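You operate a simulated robot arm through the tools that you are given. There is no shell and no other tool. Be economical: measure what you need, move in short steps, check, and stop when the job is done.

The job below is to be done with a simulated two-armed robot. You get a single attempt, and the scene is never put back.

Task
The belt change is done: end the air lock-out.
Fine: lock pin back in its black holder, red valve open, then the blue and yellow valves.

Only the result counts: the job must be done as asked and must still hold three seconds after the hand-in. Knocking over, shifting, dropping, spilling or breaking anything else fails it.

Robot
Two 7-joint arms with two-finger grippers on one trunk, on a base that drives. Base frame: it is fixed to the floor where the robot stands at the start and does not move with it; the origin is under the middle of the robot, x ahead of it, y to its left, z up. Units: m, rad, N and s.
The left shoulder is at the start at [0.06, 0.123, 0.92], the right one opposite. With the tool pointing down near the work surface each hand reaches from about 0.36 to 0.8 m from the robot's upright axis, wherever it stands, measured 20 degrees to its own side. Places, roughly: blue line valve [0.5, -0.8, 0.7]; oiler knob [0.7, -0.4, 0.9]; orange lock lever [0.5, -0.4, 0.7]; pressure display [0.8, -0.4, 1.1]; red air valve [0.6, -0.1, 0.8]; regulator knob [0.6, -0.4, 0.9]; white line valve [0.5, -0.5, 0.7]; yellow line valve [0.5, -0.6, 0.7]. Payload 1.47 kg a hand.
The TCP of each hand is the grasp point between the finger pads, 0.016 m short of the fingertips. In the tool frame z runs along the fingers and y along their closing line. Largest opening 0.087 m; the body of the gripper starts 0.055 m behind the TCP.
Orientation is that of the tool frame in the base frame, as a unit quaternion [x, y, z, w]. With the fingers straight down and closing along the base's y, the tool's x points along the base's -x, its y along +y and its z along -z.

Tools
- The arms move only by the tool jog_arm. It takes "left_plan", "right_plan" or both (then of equal length, played together; a hand with none holds still); each is a list of rows, each a list of 3 entries, a list of its own where there are three numbers: the turn, a rotation vector about the tool's x, y, z in degrees, then the shift along the tool's x, y, z in m, then the closure in counts, from 0 (fully open) to 255 (shut). In form: [[[wx, wy, wz], [tx, ty, tz], grip], ...]. A call has 1 to 8 rows; each row shifts and turns the commanded pose from where the row before left it, along the tool's axes as they then stand. A row lasts 0.2 s, in which the tool goes at most 0.05 m and 0.15 rad; a call with a longer step from one row to the next is refused whole, and so is a gripper value outside its range. Where a pose cannot be reached the arm comes as near as it can. A force on the tool above 90 N (or 10 N above the force at the start of the call, whichever is more), or a blocked arm, ends the call early, and 0.2 s more pass. Each finger travels about 0.153 m/s and halts on what it meets, pressing with about 28 N; the grip force reading is that of the motor and also rises with nothing between the fingers. The clock runs only during rows and for 0.2 s after the last one: add rows that do not move to give the fingers time. The reply holds the time, the measured pose of the TCP, the force on the tool along the base axes, the opening and the grip force, in the units named above and with some noise, with the torque about the TCP (base axes, N m) and any sound that the robot's microphone picked up, and new pictures: "show" is both (left out), scene, wrist or none (wrist: the cameras of the hands that moved).
- Cameras (640 x 400 px; columns grow to the right, rows downward): "scene" is now at [0.0875, -0.0084, 1.4893]; the picture's right is [-0.31, -0.95, 0.00], its down [-0.66, 0.22, -0.72] and it looks along [0.68, -0.23, -0.69] (base axes); focal length 252 px, centre (320, 200). "left" rides on the left gripper at [0.073, -0.012, -0.09] in its tool frame; the picture's right is [0.16, 0.99, 0.00], its down [-0.72, 0.12, -0.68] and it looks along [-0.67, 0.11, 0.73] (tool axes); focal length 247 px, centre (320, 200). "right" rides on the right gripper at [0.073, 0.012, -0.09] in its tool frame; the picture's right is [-0.16, 0.99, 0.00], its down [-0.72, -0.12, -0.68] and it looks along [-0.67, -0.11, 0.73] (tool axes); focal length 247 px, centre (320, 200). There is no depth. A picture from a camera that has moved, and an enlarged one, comes with that camera's place and axes in the base frame and with its lens. The place of the scene camera against the robot may be out by one fixed shift of up to 0.018 m in any direction.
- lift_body(by): slides the trunk up (or, below 0, down) by that many m; the arms and the scene camera ride with it, the base frame stays. It gives what a move gives, with no picture.
- drive_base(legs): drives the robot by 1 to 6 legs, each [ahead, left, turn to the left] in m, m and rad, along the robot's own axes; the way and the turn of a leg run together, so that a leg with both is an arc; at most 1.5 m and 3.142 rad a leg. The arms and the cameras ride along, it lands a little off, and it stops where it bumps. It gives what a move gives, and a new picture of the scene camera.
- pan_tilt(pan, tilt): turns the head with the scene camera to pan (to the left, within 2.094 rad either way) and tilt (down, from -0.506 to 1.204), counted from straight ahead of the robot. It gives what a move gives, and a new picture of the scene camera.
- enlarge(camera, box): a new picture of the part [left, top, right, bottom] of that camera's present view, enlarged. The clock stands still meanwhile.
- sign_off(): hands the job in; it is judged then, once.

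Work in short steps. Places have to be worked out from the pictures, the camera data and where the tool is seen: move nearer, look again, correct. Check each grasp and each placing, and mend what went wrong. You have 120 turns and 260 pictures in all, those below and enlarged ones among them. Open the grippers and draw the arms clear of the work before you hand the job in, unless the task says otherwise; then end with one line.

The tools are called after "Emit:" by a JSON object that holds its "op" and its "data". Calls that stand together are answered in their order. jog_arm: Moves the arms, as the interface text tells. Its arguments: {"type":"object","properties":{"left_plan":{"type":"array"},"right_plan":{"type":"array"},"show":{"type":"string","enum":["both","scene","wrist","none"]}},"required":[]} The other tools are called the same way: lift_body (by) slides the trunk up or down; drive_base (legs) drives the base; pan_tilt (pan, tilt) turns the head that bears the scene camera; enlarge (camera, box) takes an enlarged picture of a part of a camera's view; sign_off () hands the job in.

At the start:

```text
time: 0.0
left_tcp_pos: [0.5107, -0.0088, 1.1987]
left_ee_rot: [0.0, 1.0, 0.001, 0.0]
left_wrist_force: [-0.3, -0.2, -0.2]
left_torque: [0.01, 0.0, 0.01]
left_gripper_width: 0.0868
left_finger_force: 0.2
right_tcp_pos: [0.3441, -0.4749, 1.1184]
right_ee_rot: [0.0, 1.0, -0.001, -0.001]
right_wrist_force: [0.5, -0.8, 0.4]
right_torque: [0.01, -0.01, -0.01]
right_gripper_width: 0.087
right_finger_force: 0.1
trunk travel left (down, up): [-0.075, 0.155]
robot x, y, heading: [-0.0007, 0.0023, 0.0]
head pan, tilt: [-0.319, 0.766]
```

scene: 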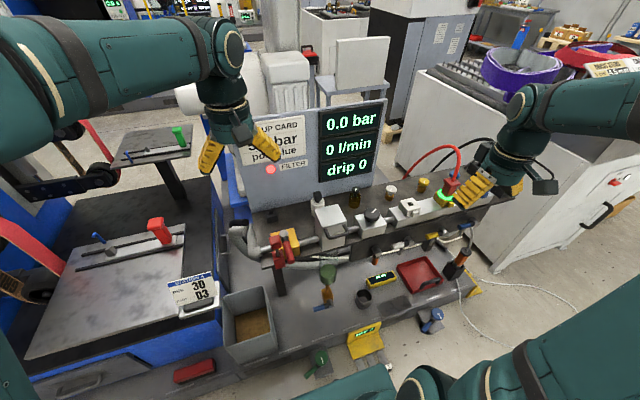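
right: 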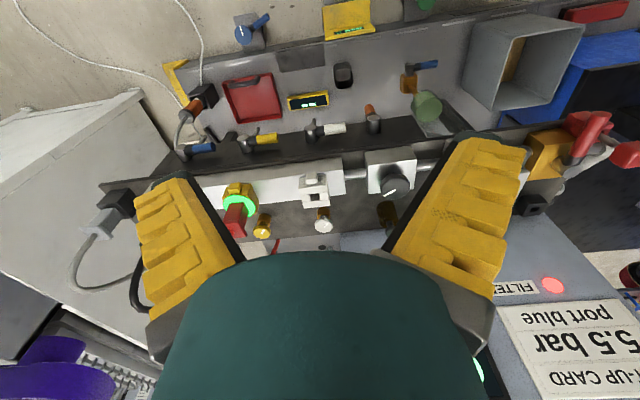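
left: 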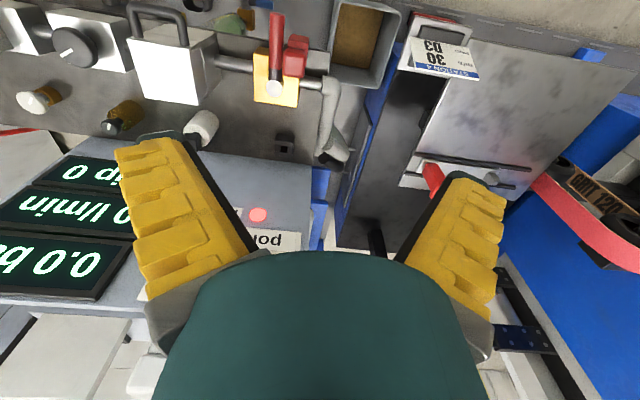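

I start by looking closely at the panel: the red valve with the lock, the line valves and the set-up card.

Emit:
{"op": "enlarge", "data": {"camera": "scene", "box": [220, 180, 380, 280]}}

Emit:
{"op": "enlarge", "data": {"camera": "scene", "box": [340, 160, 500, 260]}}

Emit:
{"op": "enlarge", "data": {"camera": "right", "box": [160, 60, 480, 260]}}

Emit:
{"op": "enlarge", "data": {"camera": "left", "box": [180, 0, 360, 180]}}

Emit:
{"op": "enlarge", "data": {"camera": "scene", "box": [280, 240, 480, 380]}}

```text
4.00 times, centred on (300, 230) of scene
camera zoom: at [0.0875, -0.0084, 1.4893], right [-0.31, -0.95, 0.0], down [-0.66, 0.22, -0.72], along [0.68, -0.23, -0.69], focal length 1007 px, centre (400, 80)
```

zoom: 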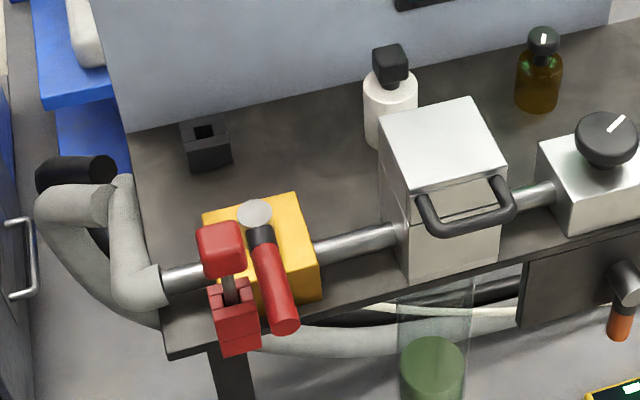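

```text
4.00 times, centred on (420, 210) of scene
camera zoom: at [0.0875, -0.0084, 1.4893], right [-0.31, -0.95, 0.0], down [-0.66, 0.22, -0.72], along [0.68, -0.23, -0.69], focal length 1007 px, centre (-80, 160)
```

zoom: 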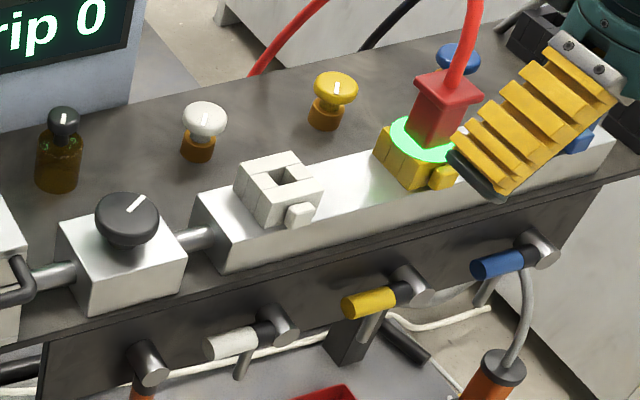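

```text
2.00 times, centred on (320, 160) of right
camera zoom: at [0.272, -0.4629, 1.208], right [0.16, 0.99, 0.0], down [0.72, -0.12, 0.68], along [0.67, -0.11, -0.73], focal length 494 px, centre (320, 280)
```

zoom: 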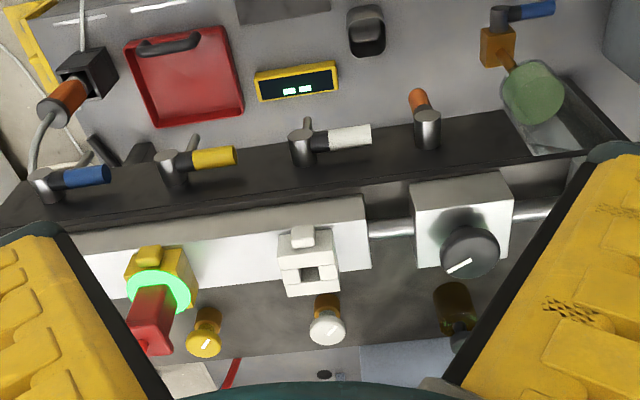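

```text
2.22 times, centred on (270, 90) of left
camera zoom: at [0.4391, -0.0215, 1.2877], right [-0.16, 0.99, 0.0], down [0.72, 0.12, 0.68], along [0.67, 0.11, -0.73], focal length 549 px, centre (431, 444)
```

zoom: 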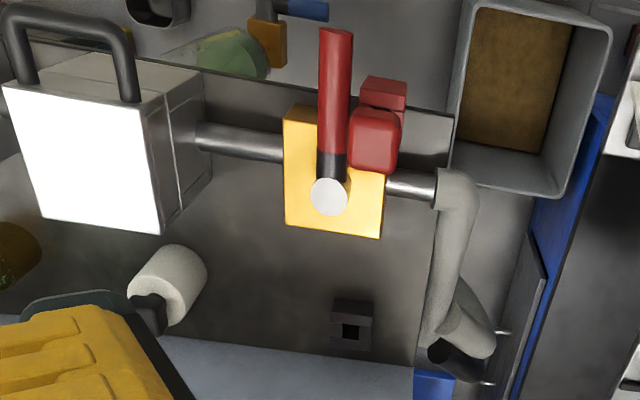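

```text
2.86 times, centred on (380, 310) of scene
camera zoom: at [0.0875, -0.0084, 1.4893], right [-0.31, -0.95, 0.0], down [-0.66, 0.22, -0.72], along [0.68, -0.23, -0.69], focal length 719 px, centre (149, -114)
```

zoom: 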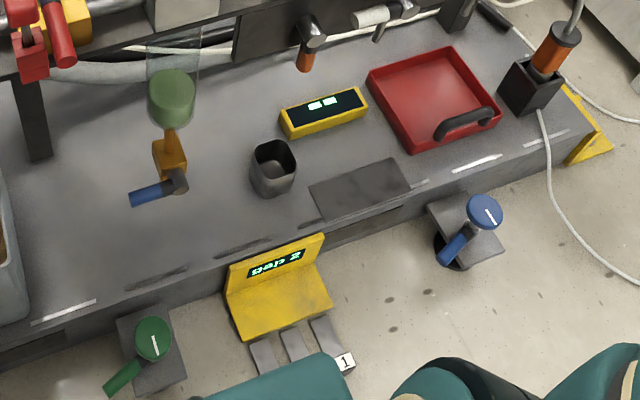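

The lock pin (red head) stands in a red clevis on the left of the red handle, and the black holder with its square hole is behind it on the shelf. I bring the left hand closer above the pin to measure it.

Emit:
{"op": "jog_arm", "data": {"left_plan": [[[0, 0, 0], [0, 0, 0.04], 0], [[0, 0, 0], [0, -0.02, 0.04], 0], [[0, 0, 0], [0, -0.01, 0.04], 0], [[0, 0, 0], [0, 0, 0.02], 0]], "show": "wrist"}}

Emit:
{"op": "enlarge", "data": {"camera": "left", "box": [220, 0, 420, 200]}}

```text
time: 1.0
left_tcp_pos: [0.5098, -0.0378, 1.0553]
left_ee_rot: [0.0, 1.0, -0.001, 0.0]
left_wrist_force: [-0.3, -0.1, -0.2]
left_torque: [0.02, -0.03, 0.02]
left_gripper_width: 0.0868
left_finger_force: 0.0
right_tcp_pos: [0.3446, -0.4754, 1.118]
right_ee_rot: [-0.001, 1.0, 0.0, 0.001]
right_wrist_force: [0.3, -0.1, 0.0]
right_torque: [0.0, 0.01, 0.02]
right_gripper_width: 0.0868
right_finger_force: 0.0
trunk travel left (down, up): [-0.075, 0.155]
robot x, y, heading: [0.0011, -0.0003, 0.003]
head pan, tilt: [-0.319, 0.766]
camera left: at [0.4376, -0.0505, 1.1452], right [-0.16, 0.99, 0.0], down [0.72, 0.12, 0.68], along [0.67, 0.11, -0.73], focal length 247 px, centre (320, 200)
```

left: 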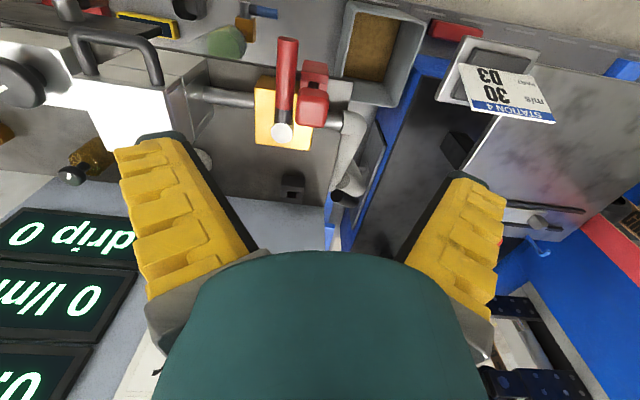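

```text
2.00 times, centred on (320, 100) of left
camera zoom: at [0.4376, -0.0505, 1.1452], right [-0.16, 0.99, 0.0], down [0.72, 0.12, 0.68], along [0.67, 0.11, -0.73], focal length 494 px, centre (320, 400)
```

zoom: 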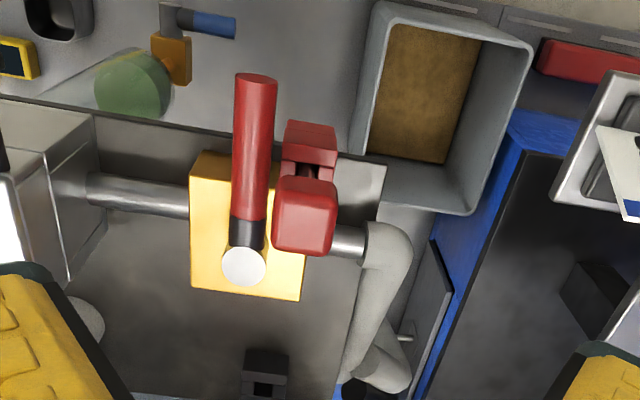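

Emit:
{"op": "enlarge", "data": {"camera": "scene", "box": [240, 200, 320, 280]}}

Emit:
{"op": "enlarge", "data": {"camera": "left", "box": [260, 40, 360, 120]}}

Emit:
{"op": "enlarge", "data": {"camera": "left", "box": [250, 150, 350, 210]}}

```text
5.00 times, centred on (280, 240) of scene
camera zoom: at [0.0876, -0.0084, 1.4893], right [-0.31, -0.95, 0.0], down [-0.66, 0.22, -0.72], along [0.68, -0.23, -0.69], focal length 1259 px, centre (520, 0)
```

zoom: 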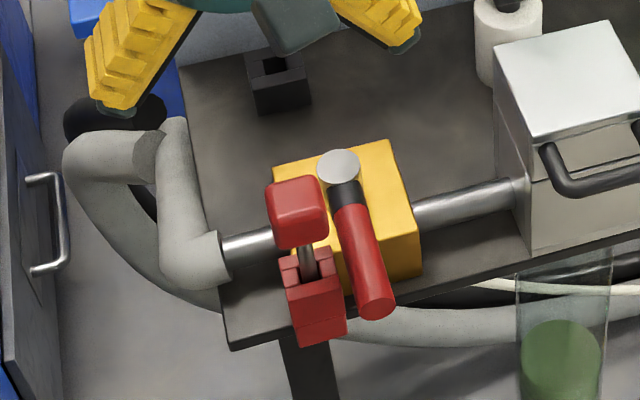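

```text
5.00 times, centred on (310, 80) of left
camera zoom: at [0.4376, -0.0505, 1.1452], right [-0.16, 0.99, 0.0], down [0.72, 0.12, 0.68], along [0.67, 0.11, -0.73], focal length 1235 px, centre (370, 800)
```

zoom: 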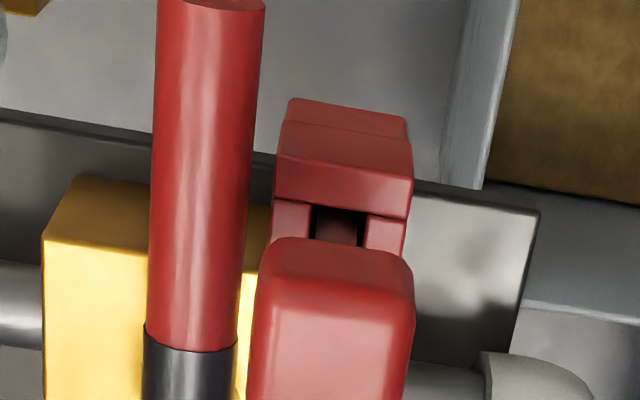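

```text
6.40 times, centred on (300, 180) of left
camera zoom: at [0.4376, -0.0505, 1.1452], right [-0.16, 0.99, 0.0], down [0.72, 0.12, 0.68], along [0.67, 0.11, -0.73], focal length 1581 px, centre (448, 328)
```

zoom: 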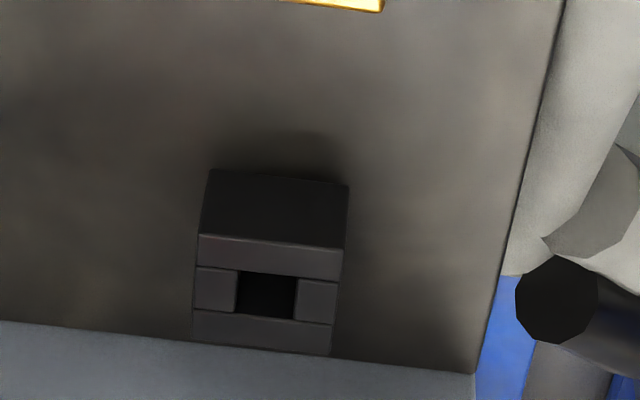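

The pin head is about at (0.542, -0.042, 0.895), 3 cm across; the holder's hole is at (0.729, -0.053, 0.823), with the display panel close behind it. I'll tilt the left tool 25° (wrist toward the robot), keep closing along y, and stand off above the pin head.

Emit:
{"op": "jog_arm", "data": {"left_plan": [[[0, -8.33, 0], [0, 0, 0], 0], [[0, -8.33, 0], [0, 0, 0], 40], [[0, -8.34, 0], [0, 0, 0], 90], [[0, 0, 0], [0.006, -0.002, 0.04], 90], [[0, 0, 0], [0.006, -0.002, 0.04], 90], [[0, 0, 0], [0.0, 0, 0.024], 90]], "show": "both"}}

Emit:
{"op": "enlarge", "data": {"camera": "left", "box": [240, 80, 400, 240]}}

Emit:
{"op": "enlarge", "data": {"camera": "scene", "box": [240, 180, 340, 280]}}

```text
time: 2.4
left_tcp_pos: [0.545, -0.0412, 0.9561]
left_ee_rot: [0.0, 0.976, 0.0, 0.217]
left_wrist_force: [-0.2, 0.6, -0.1]
left_torque: [0.02, -0.01, 0.0]
left_gripper_width: 0.0611
left_finger_force: 3.1
right_tcp_pos: [0.3444, -0.4744, 1.1175]
right_ee_rot: [0.0, 1.0, 0.0, 0.0]
right_wrist_force: [0.0, 0.0, -0.4]
right_torque: [-0.01, 0.02, 0.02]
right_gripper_width: 0.0869
right_finger_force: 0.1
trunk travel left (down, up): [-0.075, 0.155]
robot x, y, heading: [-0.0027, -0.0024, 0.004]
head pan, tilt: [-0.319, 0.766]
camera scene: at [0.0881, -0.0086, 1.4892], right [-0.31, -0.95, 0.0], down [-0.66, 0.22, -0.72], along [0.68, -0.23, -0.69], focal length 252 px, centre (320, 200)
camera left: at [0.4422, -0.0542, 1.0061], right [-0.14, 0.99, -0.07], down [0.37, 0.12, 0.92], along [0.92, 0.11, -0.38], focal length 247 px, centre (320, 200)
```

scene: 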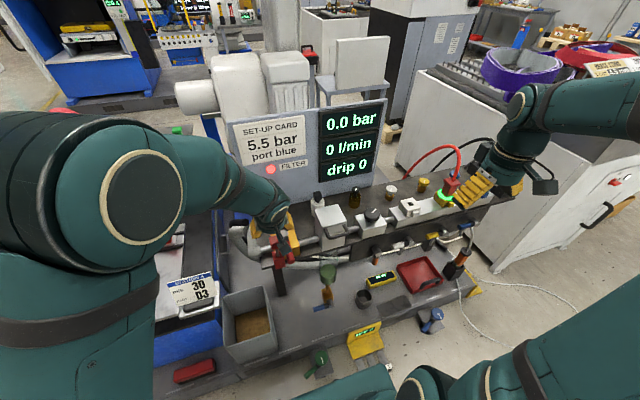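
left: 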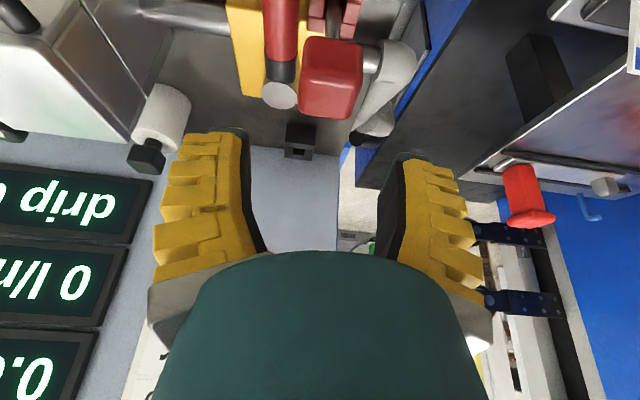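

```text
2.50 times, centred on (320, 160) of left
camera zoom: at [0.4422, -0.0542, 1.0061], right [-0.14, 0.99, -0.07], down [0.37, 0.12, 0.92], along [0.92, 0.11, -0.38], focal length 617 px, centre (320, 300)
```

zoom: 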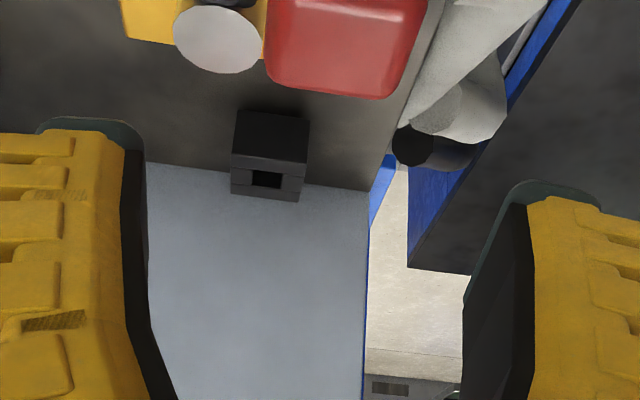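

```text
4.00 times, centred on (290, 230) of scene
camera zoom: at [0.0881, -0.0086, 1.4892], right [-0.31, -0.95, 0.0], down [-0.66, 0.22, -0.72], along [0.68, -0.23, -0.69], focal length 1007 px, centre (440, 80)
```

zoom: 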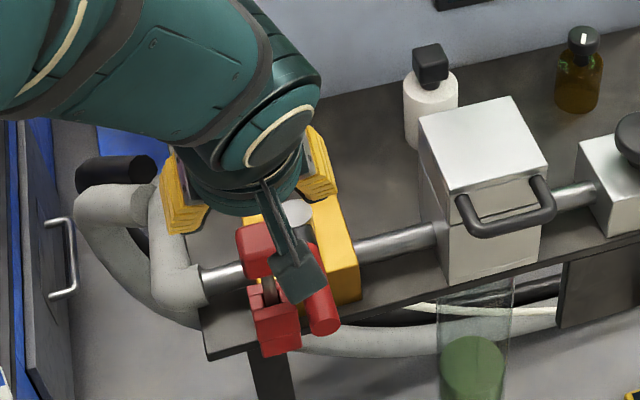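

The tool is over the head (y matches). I descend straight down about 6 cm so the pads sit on the upper head, above the handle, and close.

Emit:
{"op": "jog_arm", "data": {"left_plan": [[[0, 0, 0], [0.0134, 0, 0.0264], 90], [[0, 0, 0], [0.0134, 0, 0.0263], 90], [[0, 0, 0], [0, 0, 0], 90]], "show": "wrist"}}

Emit:
{"op": "enlarge", "data": {"camera": "left", "box": [220, 80, 420, 240]}}

Emit:
{"op": "enlarge", "data": {"camera": "scene", "box": [240, 180, 340, 280]}}

```text
time: 3.2
left_tcp_pos: [0.5432, -0.0405, 0.8991]
left_ee_rot: [0.0, 0.976, 0.0, 0.217]
left_wrist_force: [-0.5, -0.6, 0.2]
left_torque: [-0.03, 0.01, -0.01]
left_gripper_width: 0.0612
left_finger_force: 3.5
right_tcp_pos: [0.3445, -0.474, 1.1164]
right_ee_rot: [0.0, 1.0, -0.001, 0.0]
right_wrist_force: [-0.4, 1.1, -0.2]
right_torque: [-0.02, 0.03, 0.0]
right_gripper_width: 0.0872
right_finger_force: 0.0
trunk travel left (down, up): [-0.075, 0.155]
robot x, y, heading: [-0.0015, -0.001, 0.001]
head pan, tilt: [-0.319, 0.766]
camera left: at [0.4401, -0.0544, 0.948], right [-0.14, 0.99, -0.07], down [0.37, 0.12, 0.92], along [0.92, 0.11, -0.38], focal length 247 px, centre (320, 200)
```

left: 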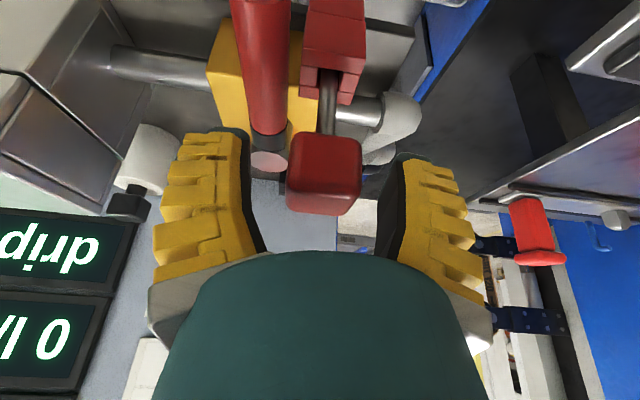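

```text
2.50 times, centred on (320, 160) of left
camera zoom: at [0.4401, -0.0544, 0.948], right [-0.14, 0.99, -0.07], down [0.37, 0.12, 0.92], along [0.92, 0.11, -0.38], focal length 617 px, centre (320, 300)
```

zoom: 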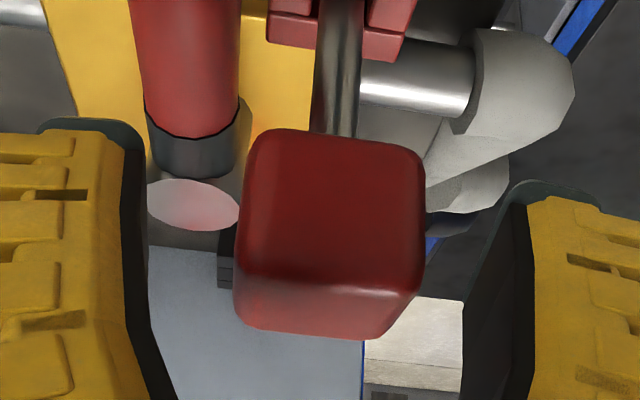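

```text
4.00 times, centred on (290, 230) of scene
camera zoom: at [0.0873, -0.0083, 1.4893], right [-0.31, -0.95, 0.0], down [-0.66, 0.22, -0.72], along [0.68, -0.23, -0.69], focal length 1007 px, centre (440, 80)
```

zoom: 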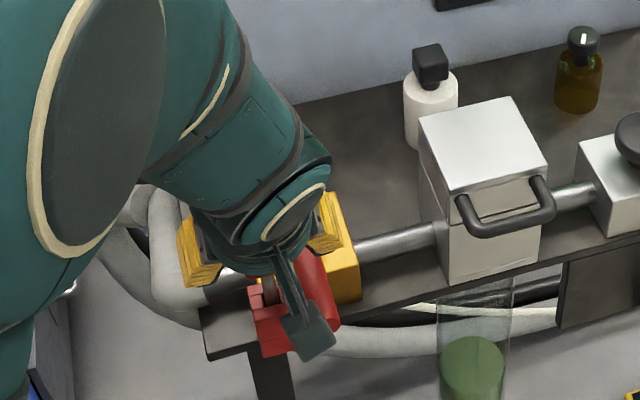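

The head sits between the pads, and the handle stays below. Closing.

Emit:
{"op": "jog_arm", "data": {"left_plan": [[[0, 0, 0], [0, 0, 0], 255], [[0, 0, 0], [0, 0, 0], 255], [[0, 0, 0], [0, 0, 0], 255]], "show": "wrist"}}

```text
time: 4.0
left_tcp_pos: [0.5436, -0.0412, 0.8997]
left_ee_rot: [-0.001, 0.976, 0.0, 0.218]
left_wrist_force: [-0.9, 0.1, 8.3]
left_torque: [-0.01, 0.12, -0.02]
left_gripper_width: 0.0252
left_finger_force: 28.0
right_tcp_pos: [0.3437, -0.4745, 1.1169]
right_ee_rot: [0.0, 1.0, 0.001, 0.0]
right_wrist_force: [0.6, 0.2, 0.8]
right_torque: [0.01, 0.01, 0.0]
right_gripper_width: 0.0869
right_finger_force: 0.0
trunk travel left (down, up): [-0.075, 0.155]
robot x, y, heading: [-0.0029, -0.0007, -0.0]
head pan, tilt: [-0.319, 0.766]
camera left: at [0.44, -0.0546, 0.9488], right [-0.14, 0.99, -0.07], down [0.37, 0.12, 0.92], along [0.92, 0.11, -0.38], focal length 247 px, centre (320, 200)
```

left: 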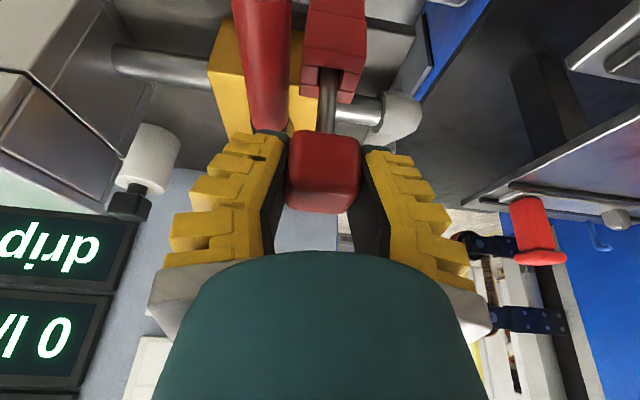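

Gripped at 25 mm. I lift straight up 9 cm.

Emit:
{"op": "jog_arm", "data": {"left_plan": [[[0, 0, 0], [-0.0063, 0, -0.0136], 255], [[0, 0, 0], [-0.0127, 0, -0.0272], 255], [[0, 0, 0], [-0.0127, 0, -0.0272], 255], [[0, 0, 0], [-0.0063, 0, -0.0136], 255]], "show": "both"}}

Emit:
{"op": "enlarge", "data": {"camera": "left", "box": [240, 0, 400, 240]}}

```text
time: 5.0
left_tcp_pos: [0.5396, -0.0437, 0.9902]
left_ee_rot: [0.0, 0.976, 0.0, 0.216]
left_wrist_force: [0.3, -1.2, -0.3]
left_torque: [0.01, 0.02, 0.02]
left_gripper_width: 0.0233
left_finger_force: 27.5
right_tcp_pos: [0.3436, -0.4751, 1.117]
right_ee_rot: [0.0, 1.0, -0.001, 0.0]
right_wrist_force: [1.0, -0.1, -0.5]
right_torque: [-0.01, 0.01, 0.02]
right_gripper_width: 0.0868
right_finger_force: 0.1
trunk travel left (down, up): [-0.075, 0.155]
robot x, y, heading: [-0.0037, 0.002, -0.002]
head pan, tilt: [-0.319, 0.766]
camera scene: at [0.0875, -0.0085, 1.4893], right [-0.31, -0.95, 0.0], down [-0.66, 0.22, -0.72], along [0.68, -0.23, -0.69], focal length 252 px, centre (320, 200)
camera left: at [0.4384, -0.0558, 1.0404], right [-0.14, 0.99, -0.07], down [0.37, 0.12, 0.92], along [0.92, 0.11, -0.38], focal length 247 px, centre (320, 200)
```

scene: 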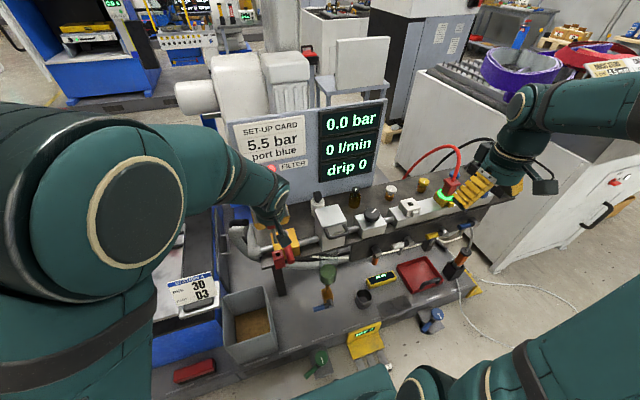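
left: 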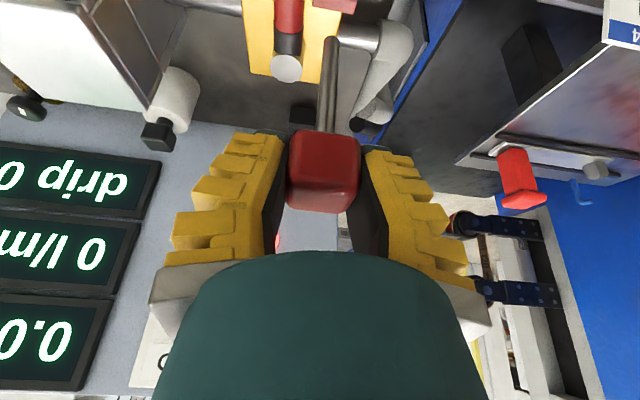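

```text
1.67 times, centred on (320, 120) of left
camera zoom: at [0.4384, -0.0558, 1.0404], right [-0.14, 0.99, -0.07], down [0.37, 0.12, 0.92], along [0.92, 0.11, -0.38], focal length 412 px, centre (320, 333)
```

zoom: 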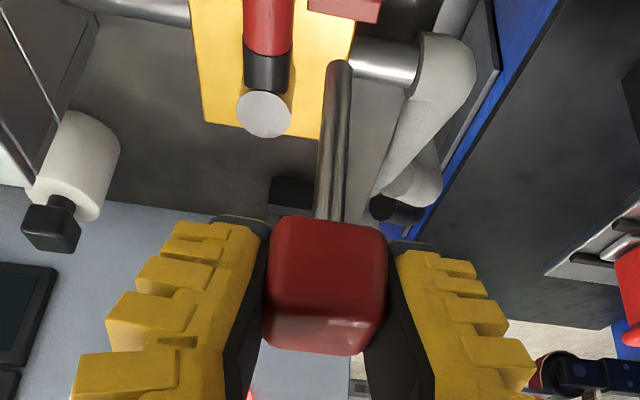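

The pin is out, vertical, with its tip about 10 cm below the TCP. The display still reads 0 bar. I carry it above the holder, most of the way, and look.

Emit:
{"op": "jog_arm", "data": {"left_plan": [[[0, 0, 0], [-0.0349, -0.0019, 0.0141], 255], [[0, 0, 0], [-0.0349, -0.0019, 0.0141], 255], [[0, 0, 0], [-0.0349, -0.0019, 0.0141], 255], [[0, 0, 0], [-0.0349, -0.0019, 0.0141], 255], [[0, 0, 0], [-0.02, -0.0019, 0.007], 255]], "show": "both"}}

Emit:
{"op": "enlarge", "data": {"camera": "left", "box": [260, 0, 400, 140]}}

Emit:
{"op": "enlarge", "data": {"camera": "scene", "box": [220, 150, 320, 250]}}

```text
time: 6.2
left_tcp_pos: [0.7122, -0.051, 0.9989]
left_ee_rot: [0.0, 0.976, 0.0, 0.216]
left_wrist_force: [-0.1, 0.0, 0.1]
left_torque: [0.04, 0.02, 0.01]
left_gripper_width: 0.0233
left_finger_force: 28.4
right_tcp_pos: [0.3455, -0.4748, 1.1185]
right_ee_rot: [0.0, 1.0, 0.001, 0.001]
right_wrist_force: [0.0, 0.7, 0.9]
right_torque: [0.03, 0.01, -0.02]
right_gripper_width: 0.0868
right_finger_force: 0.2
trunk travel left (down, up): [-0.075, 0.155]
robot x, y, heading: [-0.0004, 0.003, 0.002]
head pan, tilt: [-0.319, 0.766]
camera scene: at [0.0878, -0.0083, 1.4893], right [-0.31, -0.95, 0.0], down [-0.66, 0.22, -0.72], along [0.68, -0.23, -0.69], focal length 252 px, centre (320, 200)
camera left: at [0.6089, -0.0643, 1.0491], right [-0.14, 0.99, -0.07], down [0.37, 0.12, 0.92], along [0.92, 0.11, -0.38], focal length 247 px, centre (320, 200)
```

scene: 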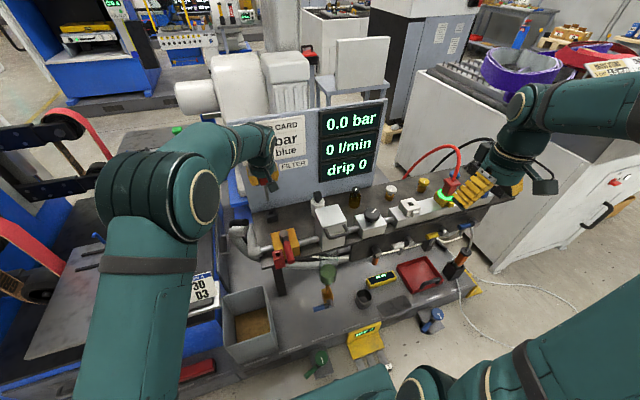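
left: 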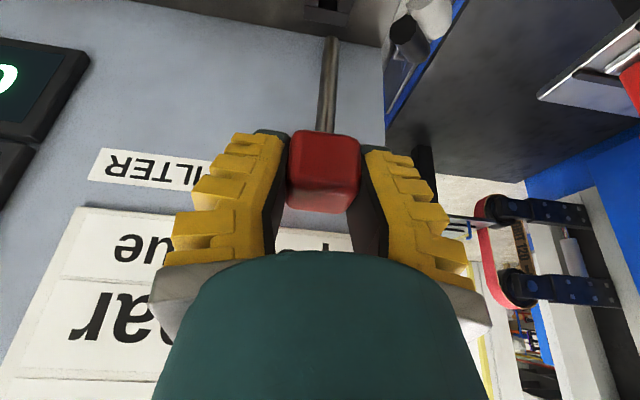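

```text
2.86 times, centred on (330, 70) of left
camera zoom: at [0.6089, -0.0643, 1.0491], right [-0.14, 0.99, -0.07], down [0.37, 0.12, 0.92], along [0.92, 0.11, -0.38], focal length 706 px, centre (291, 571)
```

zoom: 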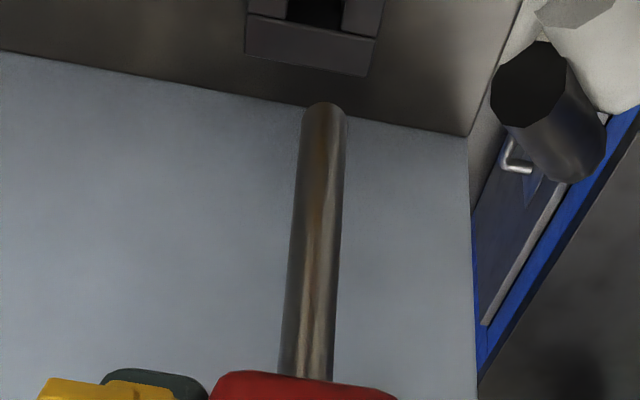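

```text
4.00 times, centred on (270, 200) of scene
camera zoom: at [0.0878, -0.0083, 1.4893], right [-0.31, -0.95, 0.0], down [-0.66, 0.22, -0.72], along [0.68, -0.23, -0.69], focal length 1007 px, centre (520, 200)
```

zoom: 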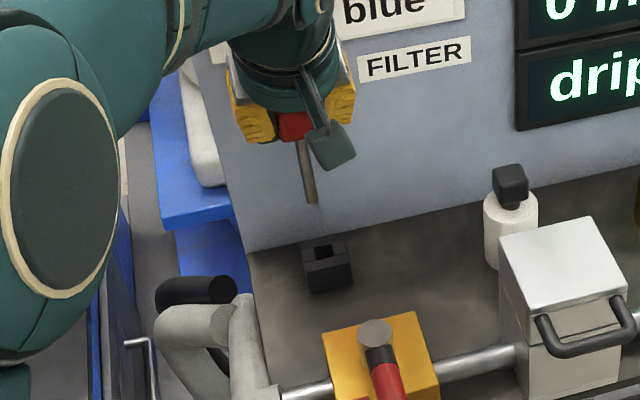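

Tip is at about (0.712, -0.052, 0.897). I move over the hole estimate (0.7295, -0.0535) and lower until the tip is ~1.5 cm above it, then check alignment.

Emit:
{"op": "jog_arm", "data": {"left_plan": [[[0, 0, 0], [-0.0157, -0.0015, 0.0073], 255], [[0, 0, 0], [0.0122, 0, 0.026], 255], [[0, 0, 0], [0.0121, 0, 0.0261], 255], [[0, 0, 0], [0, 0, 0], 255]], "show": "wrist"}}

Emit:
{"op": "enlarge", "data": {"camera": "left", "box": [280, 0, 380, 100]}}

Emit:
{"op": "enlarge", "data": {"camera": "scene", "box": [270, 180, 330, 240]}}

```text
time: 7.2
left_tcp_pos: [0.7284, -0.0528, 0.9407]
left_ee_rot: [0.0, 0.976, 0.0, 0.217]
left_wrist_force: [0.7, -0.7, -0.4]
left_torque: [0.0, 0.01, -0.02]
left_gripper_width: 0.0237
left_finger_force: 28.0
right_tcp_pos: [0.3455, -0.476, 1.1167]
right_ee_rot: [0.0, 1.0, 0.0, 0.0]
right_wrist_force: [0.0, -0.2, -1.4]
right_torque: [-0.03, 0.02, 0.01]
right_gripper_width: 0.0869
right_finger_force: 0.1
trunk travel left (down, up): [-0.075, 0.155]
robot x, y, heading: [-0.0003, -0.0017, -0.001]
head pan, tilt: [-0.319, 0.766]
camera left: at [0.6255, -0.0664, 0.9912], right [-0.14, 0.99, -0.07], down [0.37, 0.12, 0.92], along [0.92, 0.11, -0.38], focal length 247 px, centre (320, 200)
```

left: 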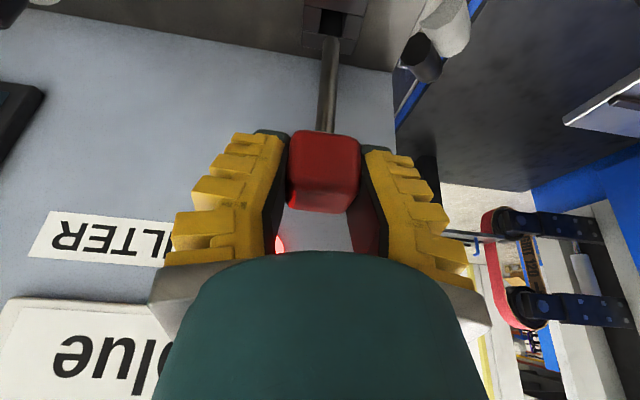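

```text
4.00 times, centred on (330, 50) of left
camera zoom: at [0.6255, -0.0664, 0.9912], right [-0.14, 0.99, -0.07], down [0.37, 0.12, 0.92], along [0.92, 0.11, -0.38], focal length 988 px, centre (280, 800)
```

zoom: 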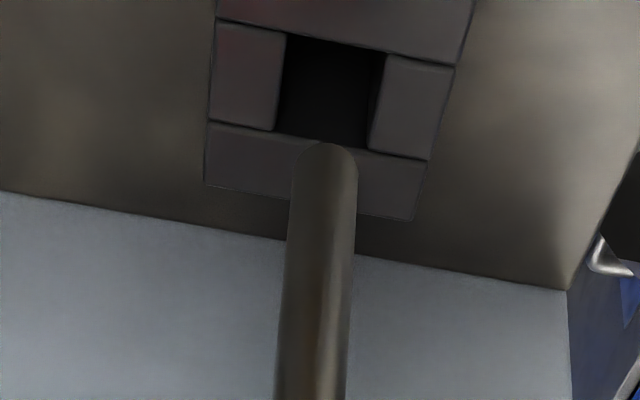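

```text
6.67 times, centred on (300, 210) of scene
camera zoom: at [0.0872, -0.0083, 1.4894], right [-0.31, -0.95, 0.0], down [-0.66, 0.22, -0.72], along [0.68, -0.23, -0.69], focal length 1678 px, centre (453, 133)
```

zoom: 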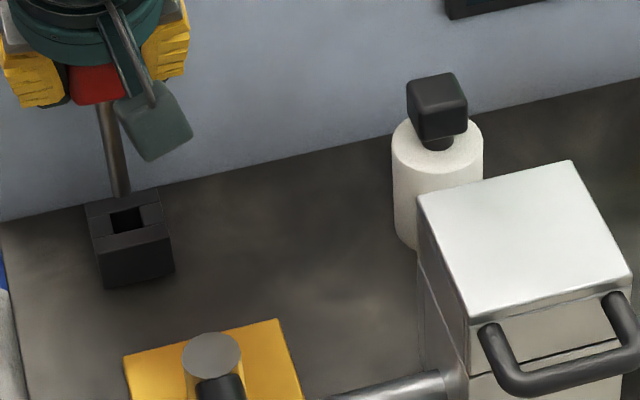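

Tip and hole agree within ~2 mm in both views. I lower 3.5 cm, watching for contact.

Emit:
{"op": "jog_arm", "data": {"left_plan": [[[0, 0, 0], [0.0045, 0, 0.0095], 255], [[0, 0, 0], [0.0042, 0, 0.0091], 255], [[0, 0, 0], [0.0042, 0, 0.0091], 255], [[0, 0, 0], [0.0021, 0, 0.0045], 255]], "show": "wrist"}}

Emit:
{"op": "enlarge", "data": {"camera": "left", "box": [270, 0, 390, 120]}}

Emit:
{"op": "enlarge", "data": {"camera": "scene", "box": [260, 180, 320, 240]}}

```text
time: 8.2
left_tcp_pos: [0.7309, -0.0526, 0.9088]
left_ee_rot: [-0.001, 0.976, 0.001, 0.217]
left_wrist_force: [4.9, -1.1, 0.6]
left_torque: [-0.01, -0.42, 0.04]
left_gripper_width: 0.0234
left_finger_force: 28.3
right_tcp_pos: [0.3454, -0.4756, 1.1179]
right_ee_rot: [0.0, 1.0, 0.001, 0.0]
right_wrist_force: [-0.3, -0.3, -0.1]
right_torque: [-0.01, -0.01, 0.02]
right_gripper_width: 0.0871
right_finger_force: 0.0
trunk travel left (down, up): [-0.075, 0.155]
robot x, y, heading: [0.0056, 0.0015, -0.003]
head pan, tilt: [-0.319, 0.766]
camera left: at [0.628, -0.0659, 0.9578], right [-0.14, 0.99, -0.07], down [0.37, 0.12, 0.92], along [0.92, 0.11, -0.38], focal length 247 px, centre (320, 200)
```

left: 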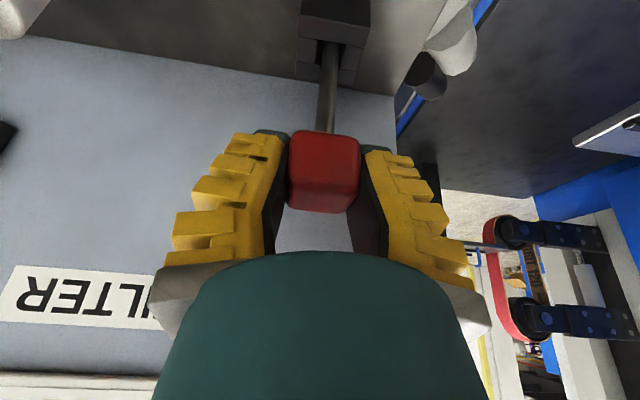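

```text
3.33 times, centred on (330, 60) of left
camera zoom: at [0.628, -0.0659, 0.9578], right [-0.14, 0.99, -0.07], down [0.37, 0.12, 0.92], along [0.92, 0.11, -0.38], focal length 823 px, centre (287, 667)
```

zoom: 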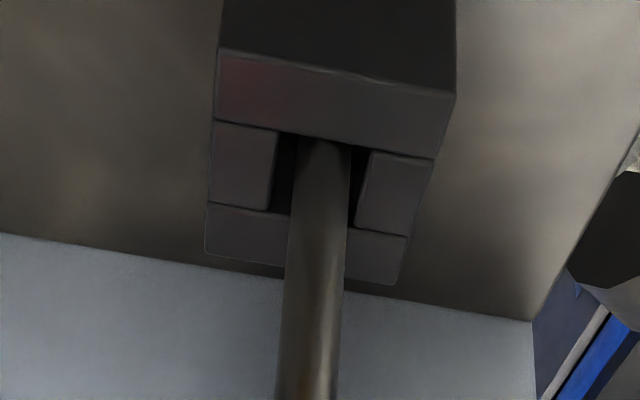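

```text
6.67 times, centred on (290, 210) of scene
camera zoom: at [0.0882, -0.0084, 1.4893], right [-0.31, -0.95, 0.0], down [-0.66, 0.22, -0.72], along [0.68, -0.23, -0.69], focal length 1678 px, centre (520, 133)
```

zoom: 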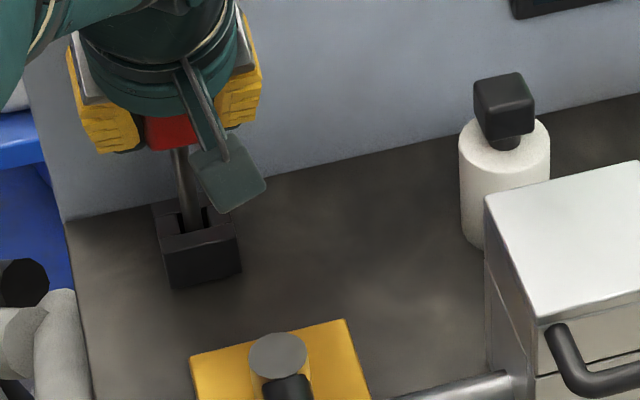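

The pin is in the hole with a slight sideways load (pressing the front wall). I ease 2 mm in +x and continue lowering.

Emit:
{"op": "jog_arm", "data": {"left_plan": [[[0, 0, 0], [-0.0018, 0, 0.0008], 255], [[0, 0, 0], [0.0034, 0, 0.0072], 255], [[0, 0, 0], [0.0034, 0, 0.0072], 255], [[0, 0, 0], [0, 0, 0], 255]], "show": "wrist"}}

Emit:
{"op": "enlarge", "data": {"camera": "scene", "box": [260, 180, 320, 240]}}

```text
time: 9.2
left_tcp_pos: [0.7329, -0.0529, 0.8914]
left_ee_rot: [0.0, 0.976, 0.0, 0.216]
left_wrist_force: [-0.2, 1.3, -0.8]
left_torque: [-0.03, -0.01, -0.02]
left_gripper_width: 0.0235
left_finger_force: 28.4
right_tcp_pos: [0.345, -0.4762, 1.1186]
right_ee_rot: [0.0, 1.0, 0.0, 0.0]
right_wrist_force: [0.1, 0.0, 1.3]
right_torque: [0.02, 0.02, 0.03]
right_gripper_width: 0.087
right_finger_force: 0.0
trunk travel left (down, up): [-0.075, 0.155]
robot x, y, heading: [-0.0014, 0.0034, 0.001]
head pan, tilt: [-0.319, 0.766]
camera left: at [0.6297, -0.0655, 0.942], right [-0.14, 0.99, -0.07], down [0.37, 0.12, 0.92], along [0.92, 0.11, -0.38], focal length 247 px, centre (320, 200)
```

left: 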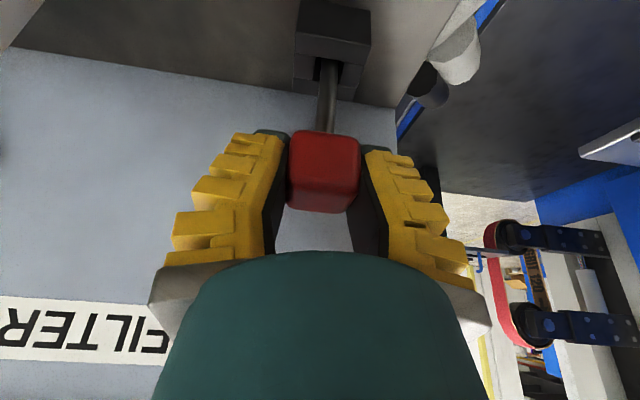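

```text
6.67 times, centred on (290, 210) of scene
camera zoom: at [0.0875, -0.0084, 1.4893], right [-0.31, -0.95, 0.0], down [-0.66, 0.22, -0.72], along [0.68, -0.23, -0.69], focal length 1678 px, centre (520, 133)
```

zoom: 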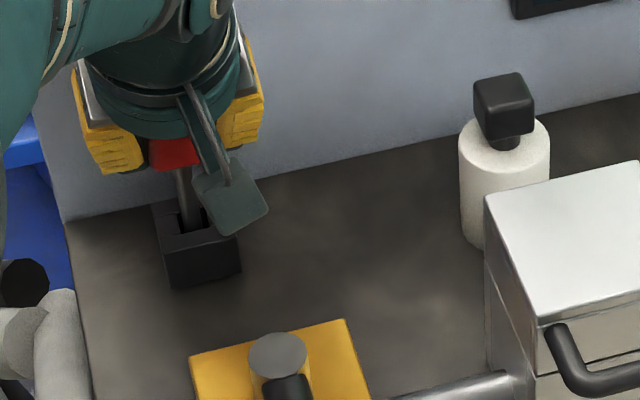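

No load now, so it isn't bottomed yet. Lowering further in small steps.

Emit:
{"op": "jog_arm", "data": {"left_plan": [[[0, 0, 0], [0.0021, 0, 0.0045], 255], [[0, 0, 0], [0.0021, 0, 0.0045], 255], [[0, 0, 0], [0.0021, 0, 0.0045], 255], [[0, 0, 0], [0.0021, 0, 0.0045], 255], [[0, 0, 0], [0, 0, 0], 255]], "show": "wrist"}}

```text
time: 10.4
left_tcp_pos: [0.7338, -0.0533, 0.8743]
left_ee_rot: [0.001, 0.976, -0.001, 0.218]
left_wrist_force: [0.3, -0.6, 8.3]
left_torque: [-0.03, 0.01, 0.05]
left_gripper_width: 0.0249
left_finger_force: 28.2
right_tcp_pos: [0.344, -0.4747, 1.1175]
right_ee_rot: [-0.001, 1.0, 0.0, -0.001]
right_wrist_force: [0.0, 0.6, -0.3]
right_torque: [-0.02, 0.0, 0.0]
right_gripper_width: 0.087
right_finger_force: 0.1
trunk travel left (down, up): [-0.075, 0.155]
robot x, y, heading: [0.0018, -0.0016, 0.0]
head pan, tilt: [-0.319, 0.766]
camera left: at [0.6299, -0.0655, 0.9236], right [-0.14, 0.99, -0.07], down [0.37, 0.12, 0.92], along [0.92, 0.11, -0.38], focal length 247 px, centre (320, 200)
```

left: 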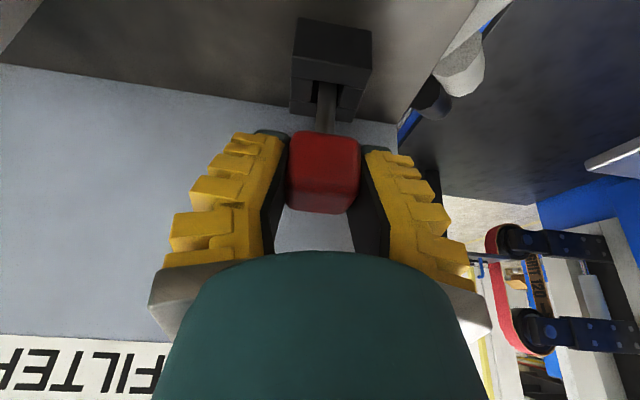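

Upward 8 N, as when it sat in the clevis: it is seated. Opening and retracting along the tool axis.

Emit:
{"op": "jog_arm", "data": {"left_plan": [[[0, 0, 0], [0, 0, 0], 100], [[0, 0, 0], [0, 0, 0], 100], [[0, 0, 0], [0, 0, 0], 100], [[0, 0, 0], [0, 0, -0.02], 100], [[0, 0, 0], [0, 0, -0.04], 100], [[0, 0, 0], [0, 0, -0.04], 100]], "show": "wrist"}}

Emit:
{"op": "enlarge", "data": {"camera": "scene", "box": [240, 180, 340, 280]}}

```text
time: 11.8
left_tcp_pos: [0.6915, -0.0533, 0.9647]
left_ee_rot: [0.001, 0.976, -0.001, 0.217]
left_wrist_force: [-0.1, 0.3, -0.4]
left_torque: [-0.01, -0.06, 0.01]
left_gripper_width: 0.058
left_finger_force: 3.2
right_tcp_pos: [0.3435, -0.4742, 1.1166]
right_ee_rot: [0.0, 1.0, 0.0, -0.001]
right_wrist_force: [0.5, -0.2, 0.5]
right_torque: [0.02, -0.01, 0.04]
right_gripper_width: 0.0869
right_finger_force: 0.0
trunk travel left (down, up): [-0.075, 0.155]
robot x, y, heading: [-0.0013, 0.0019, 0.004]
head pan, tilt: [-0.319, 0.766]
camera left: at [0.5889, -0.0662, 1.0154], right [-0.14, 0.99, -0.07], down [0.37, 0.12, 0.92], along [0.92, 0.11, -0.38], focal length 247 px, centre (320, 200)
```

left: 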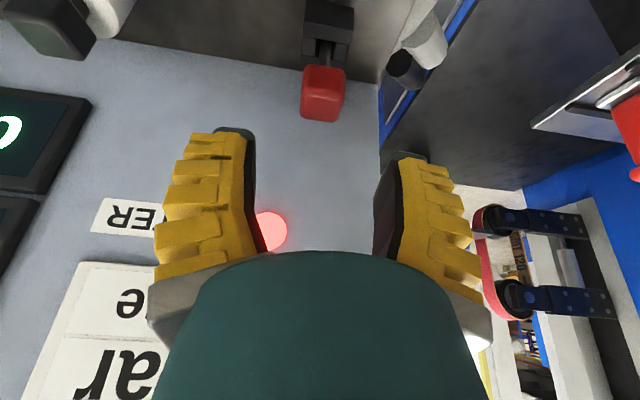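

```text
4.00 times, centred on (290, 230) of scene
camera zoom: at [0.0865, -0.0083, 1.4894], right [-0.31, -0.95, 0.0], down [-0.66, 0.22, -0.72], along [0.68, -0.23, -0.69], focal length 1007 px, centre (440, 80)
```

zoom: 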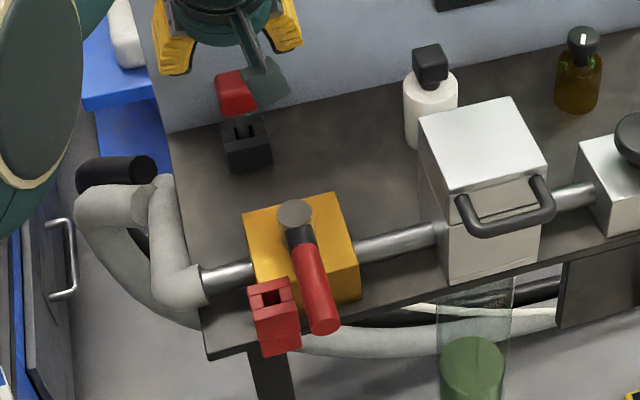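

The pin stands in the holder and the clevis is empty. I draw the left hand back, closed, to look at the handle, clevis and elbow heights from the front.

Emit:
{"op": "jog_arm", "data": {"left_plan": [[[0, 0, 0], [0.04, -0.013, -0.0186], 255], [[0, 0, 0], [0.04, -0.013, -0.0186], 255], [[0, 0, 0], [0.04, -0.013, -0.0186], 255], [[0, 0, 0], [0.04, -0.013, -0.0186], 255], [[0, 0, 0], [0.04, -0.013, -0.0186], 255]], "show": "wrist"}}

Emit:
{"op": "enlarge", "data": {"camera": "left", "box": [300, 0, 460, 140]}}

Emit:
{"op": "enlarge", "data": {"camera": "scene", "box": [230, 190, 310, 270]}}

```text
time: 13.0
left_tcp_pos: [0.4736, -0.1195, 0.9601]
left_ee_rot: [-0.001, 0.976, 0.0, 0.217]
left_wrist_force: [-0.4, 1.4, -0.3]
left_torque: [0.03, -0.04, 0.02]
left_gripper_width: 0.0
left_finger_force: 27.7
right_tcp_pos: [0.3439, -0.4743, 1.1178]
right_ee_rot: [0.0, 1.0, 0.0, -0.001]
right_wrist_force: [-0.7, -0.2, -0.2]
right_torque: [0.02, -0.03, 0.03]
right_gripper_width: 0.0872
right_finger_force: 0.1
trunk travel left (down, up): [-0.075, 0.155]
robot x, y, heading: [0.0029, 0.0023, 0.004]
head pan, tilt: [-0.319, 0.766]
camera left: at [0.3704, -0.1321, 1.0103], right [-0.14, 0.99, -0.07], down [0.37, 0.12, 0.92], along [0.92, 0.11, -0.38], focal length 247 px, centre (320, 200)
```

left: 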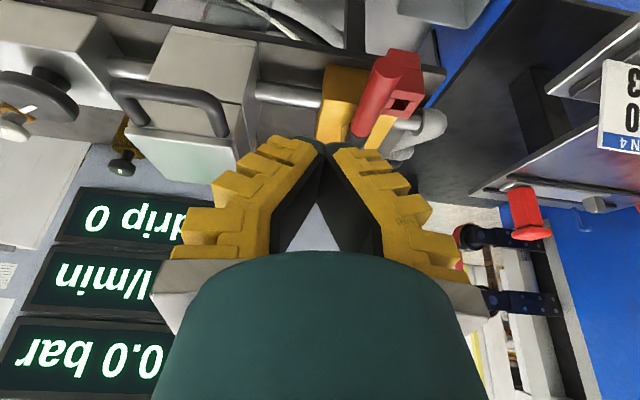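

```text
2.86 times, centred on (380, 70) of left
camera zoom: at [0.3704, -0.1321, 1.0103], right [-0.14, 0.99, -0.07], down [0.37, 0.12, 0.92], along [0.92, 0.11, -0.38], focal length 706 px, centre (149, 571)
```

zoom: 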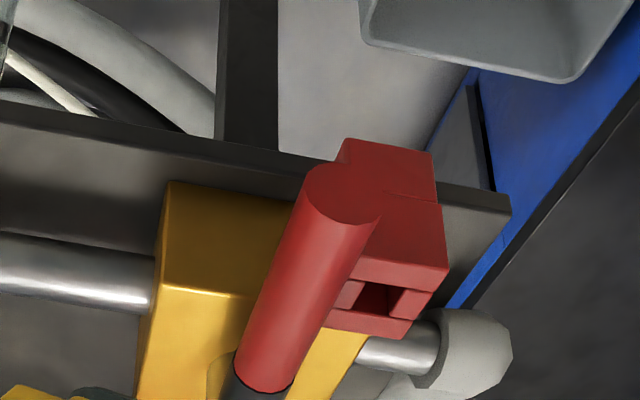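

```text
5.00 times, centred on (270, 230) of scene
camera zoom: at [0.0863, -0.0086, 1.4894], right [-0.31, -0.95, 0.0], down [-0.66, 0.22, -0.72], along [0.68, -0.23, -0.69], focal length 1259 px, centre (570, 50)
```

zoom: 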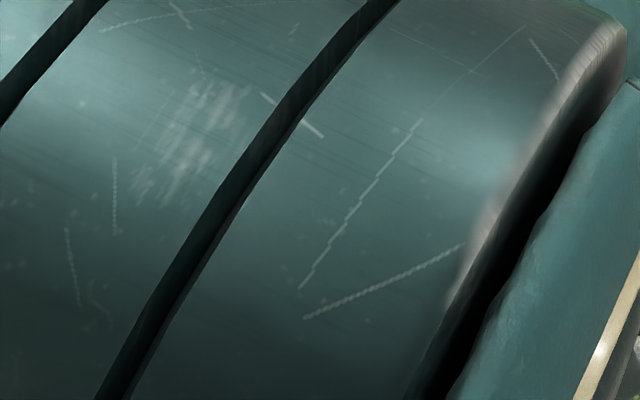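

Handle: axis z ≈ 0.848, end at x 0.495; clevis top ≈ 0.836, so the handle swings over the clevis toward +y (the side the pin blocked). I straighten the tool and stand beside the handle on its -y side.

Emit:
{"op": "jog_arm", "data": {"left_plan": [[[0, 8.33, 0], [0, 0, 0], 255], [[0, 8.33, 0], [0, 0, 0], 255], [[0, 8.34, 0], [0, 0, 0], 255], [[0, 0, 0], [-0.019, 0.002, 0.027], 255], [[0, 0, 0], [-0.019, 0.002, 0.027], 255], [[0, 0, 0], [0, 0, 0], 255]], "show": "wrist"}}

Emit:
{"op": "enlarge", "data": {"camera": "left", "box": [260, 60, 460, 200]}}

```text
time: 14.4
left_tcp_pos: [0.5079, -0.1144, 0.9073]
left_ee_rot: [0.0, 1.0, 0.0, -0.001]
left_wrist_force: [-1.2, -0.4, 1.2]
left_torque: [0.0, 0.01, 0.0]
left_gripper_width: 0.0003
left_finger_force: 27.9
right_tcp_pos: [0.345, -0.4748, 1.1181]
right_ee_rot: [0.0, 1.0, -0.001, 0.001]
right_wrist_force: [0.1, 0.5, -0.3]
right_torque: [0.0, -0.01, -0.02]
right_gripper_width: 0.0869
right_finger_force: 0.1
trunk travel left (down, up): [-0.075, 0.155]
robot x, y, heading: [-0.0002, 0.0011, 0.003]
head pan, tilt: [-0.319, 0.766]
camera left: at [0.4368, -0.1277, 0.9978], right [-0.16, 0.99, 0.0], down [0.72, 0.12, 0.68], along [0.67, 0.11, -0.73], focal length 247 px, centre (320, 200)
```

left: 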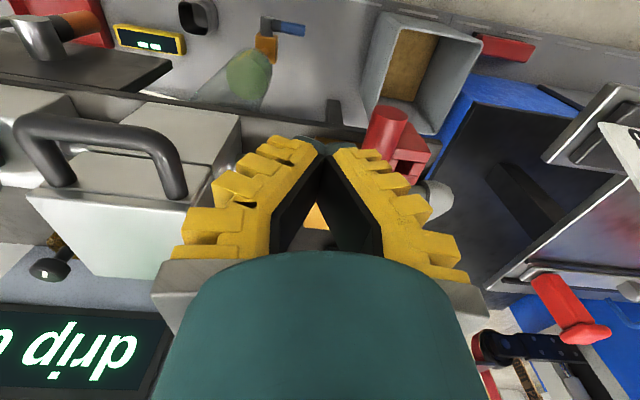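

```text
2.86 times, centred on (360, 130) of left
camera zoom: at [0.4368, -0.1277, 0.9978], right [-0.16, 0.99, 0.0], down [0.72, 0.12, 0.68], along [0.67, 0.11, -0.73], focal length 706 px, centre (206, 400)
```

zoom: 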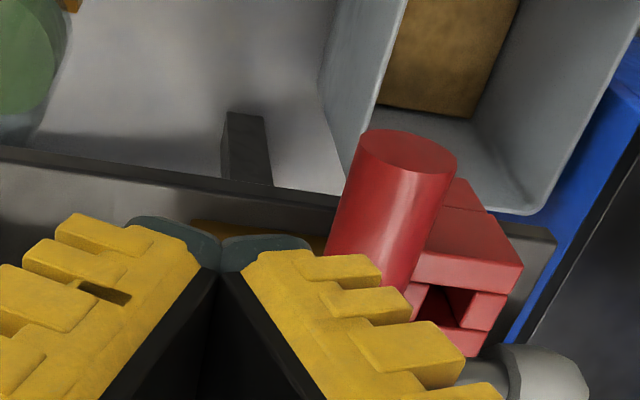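

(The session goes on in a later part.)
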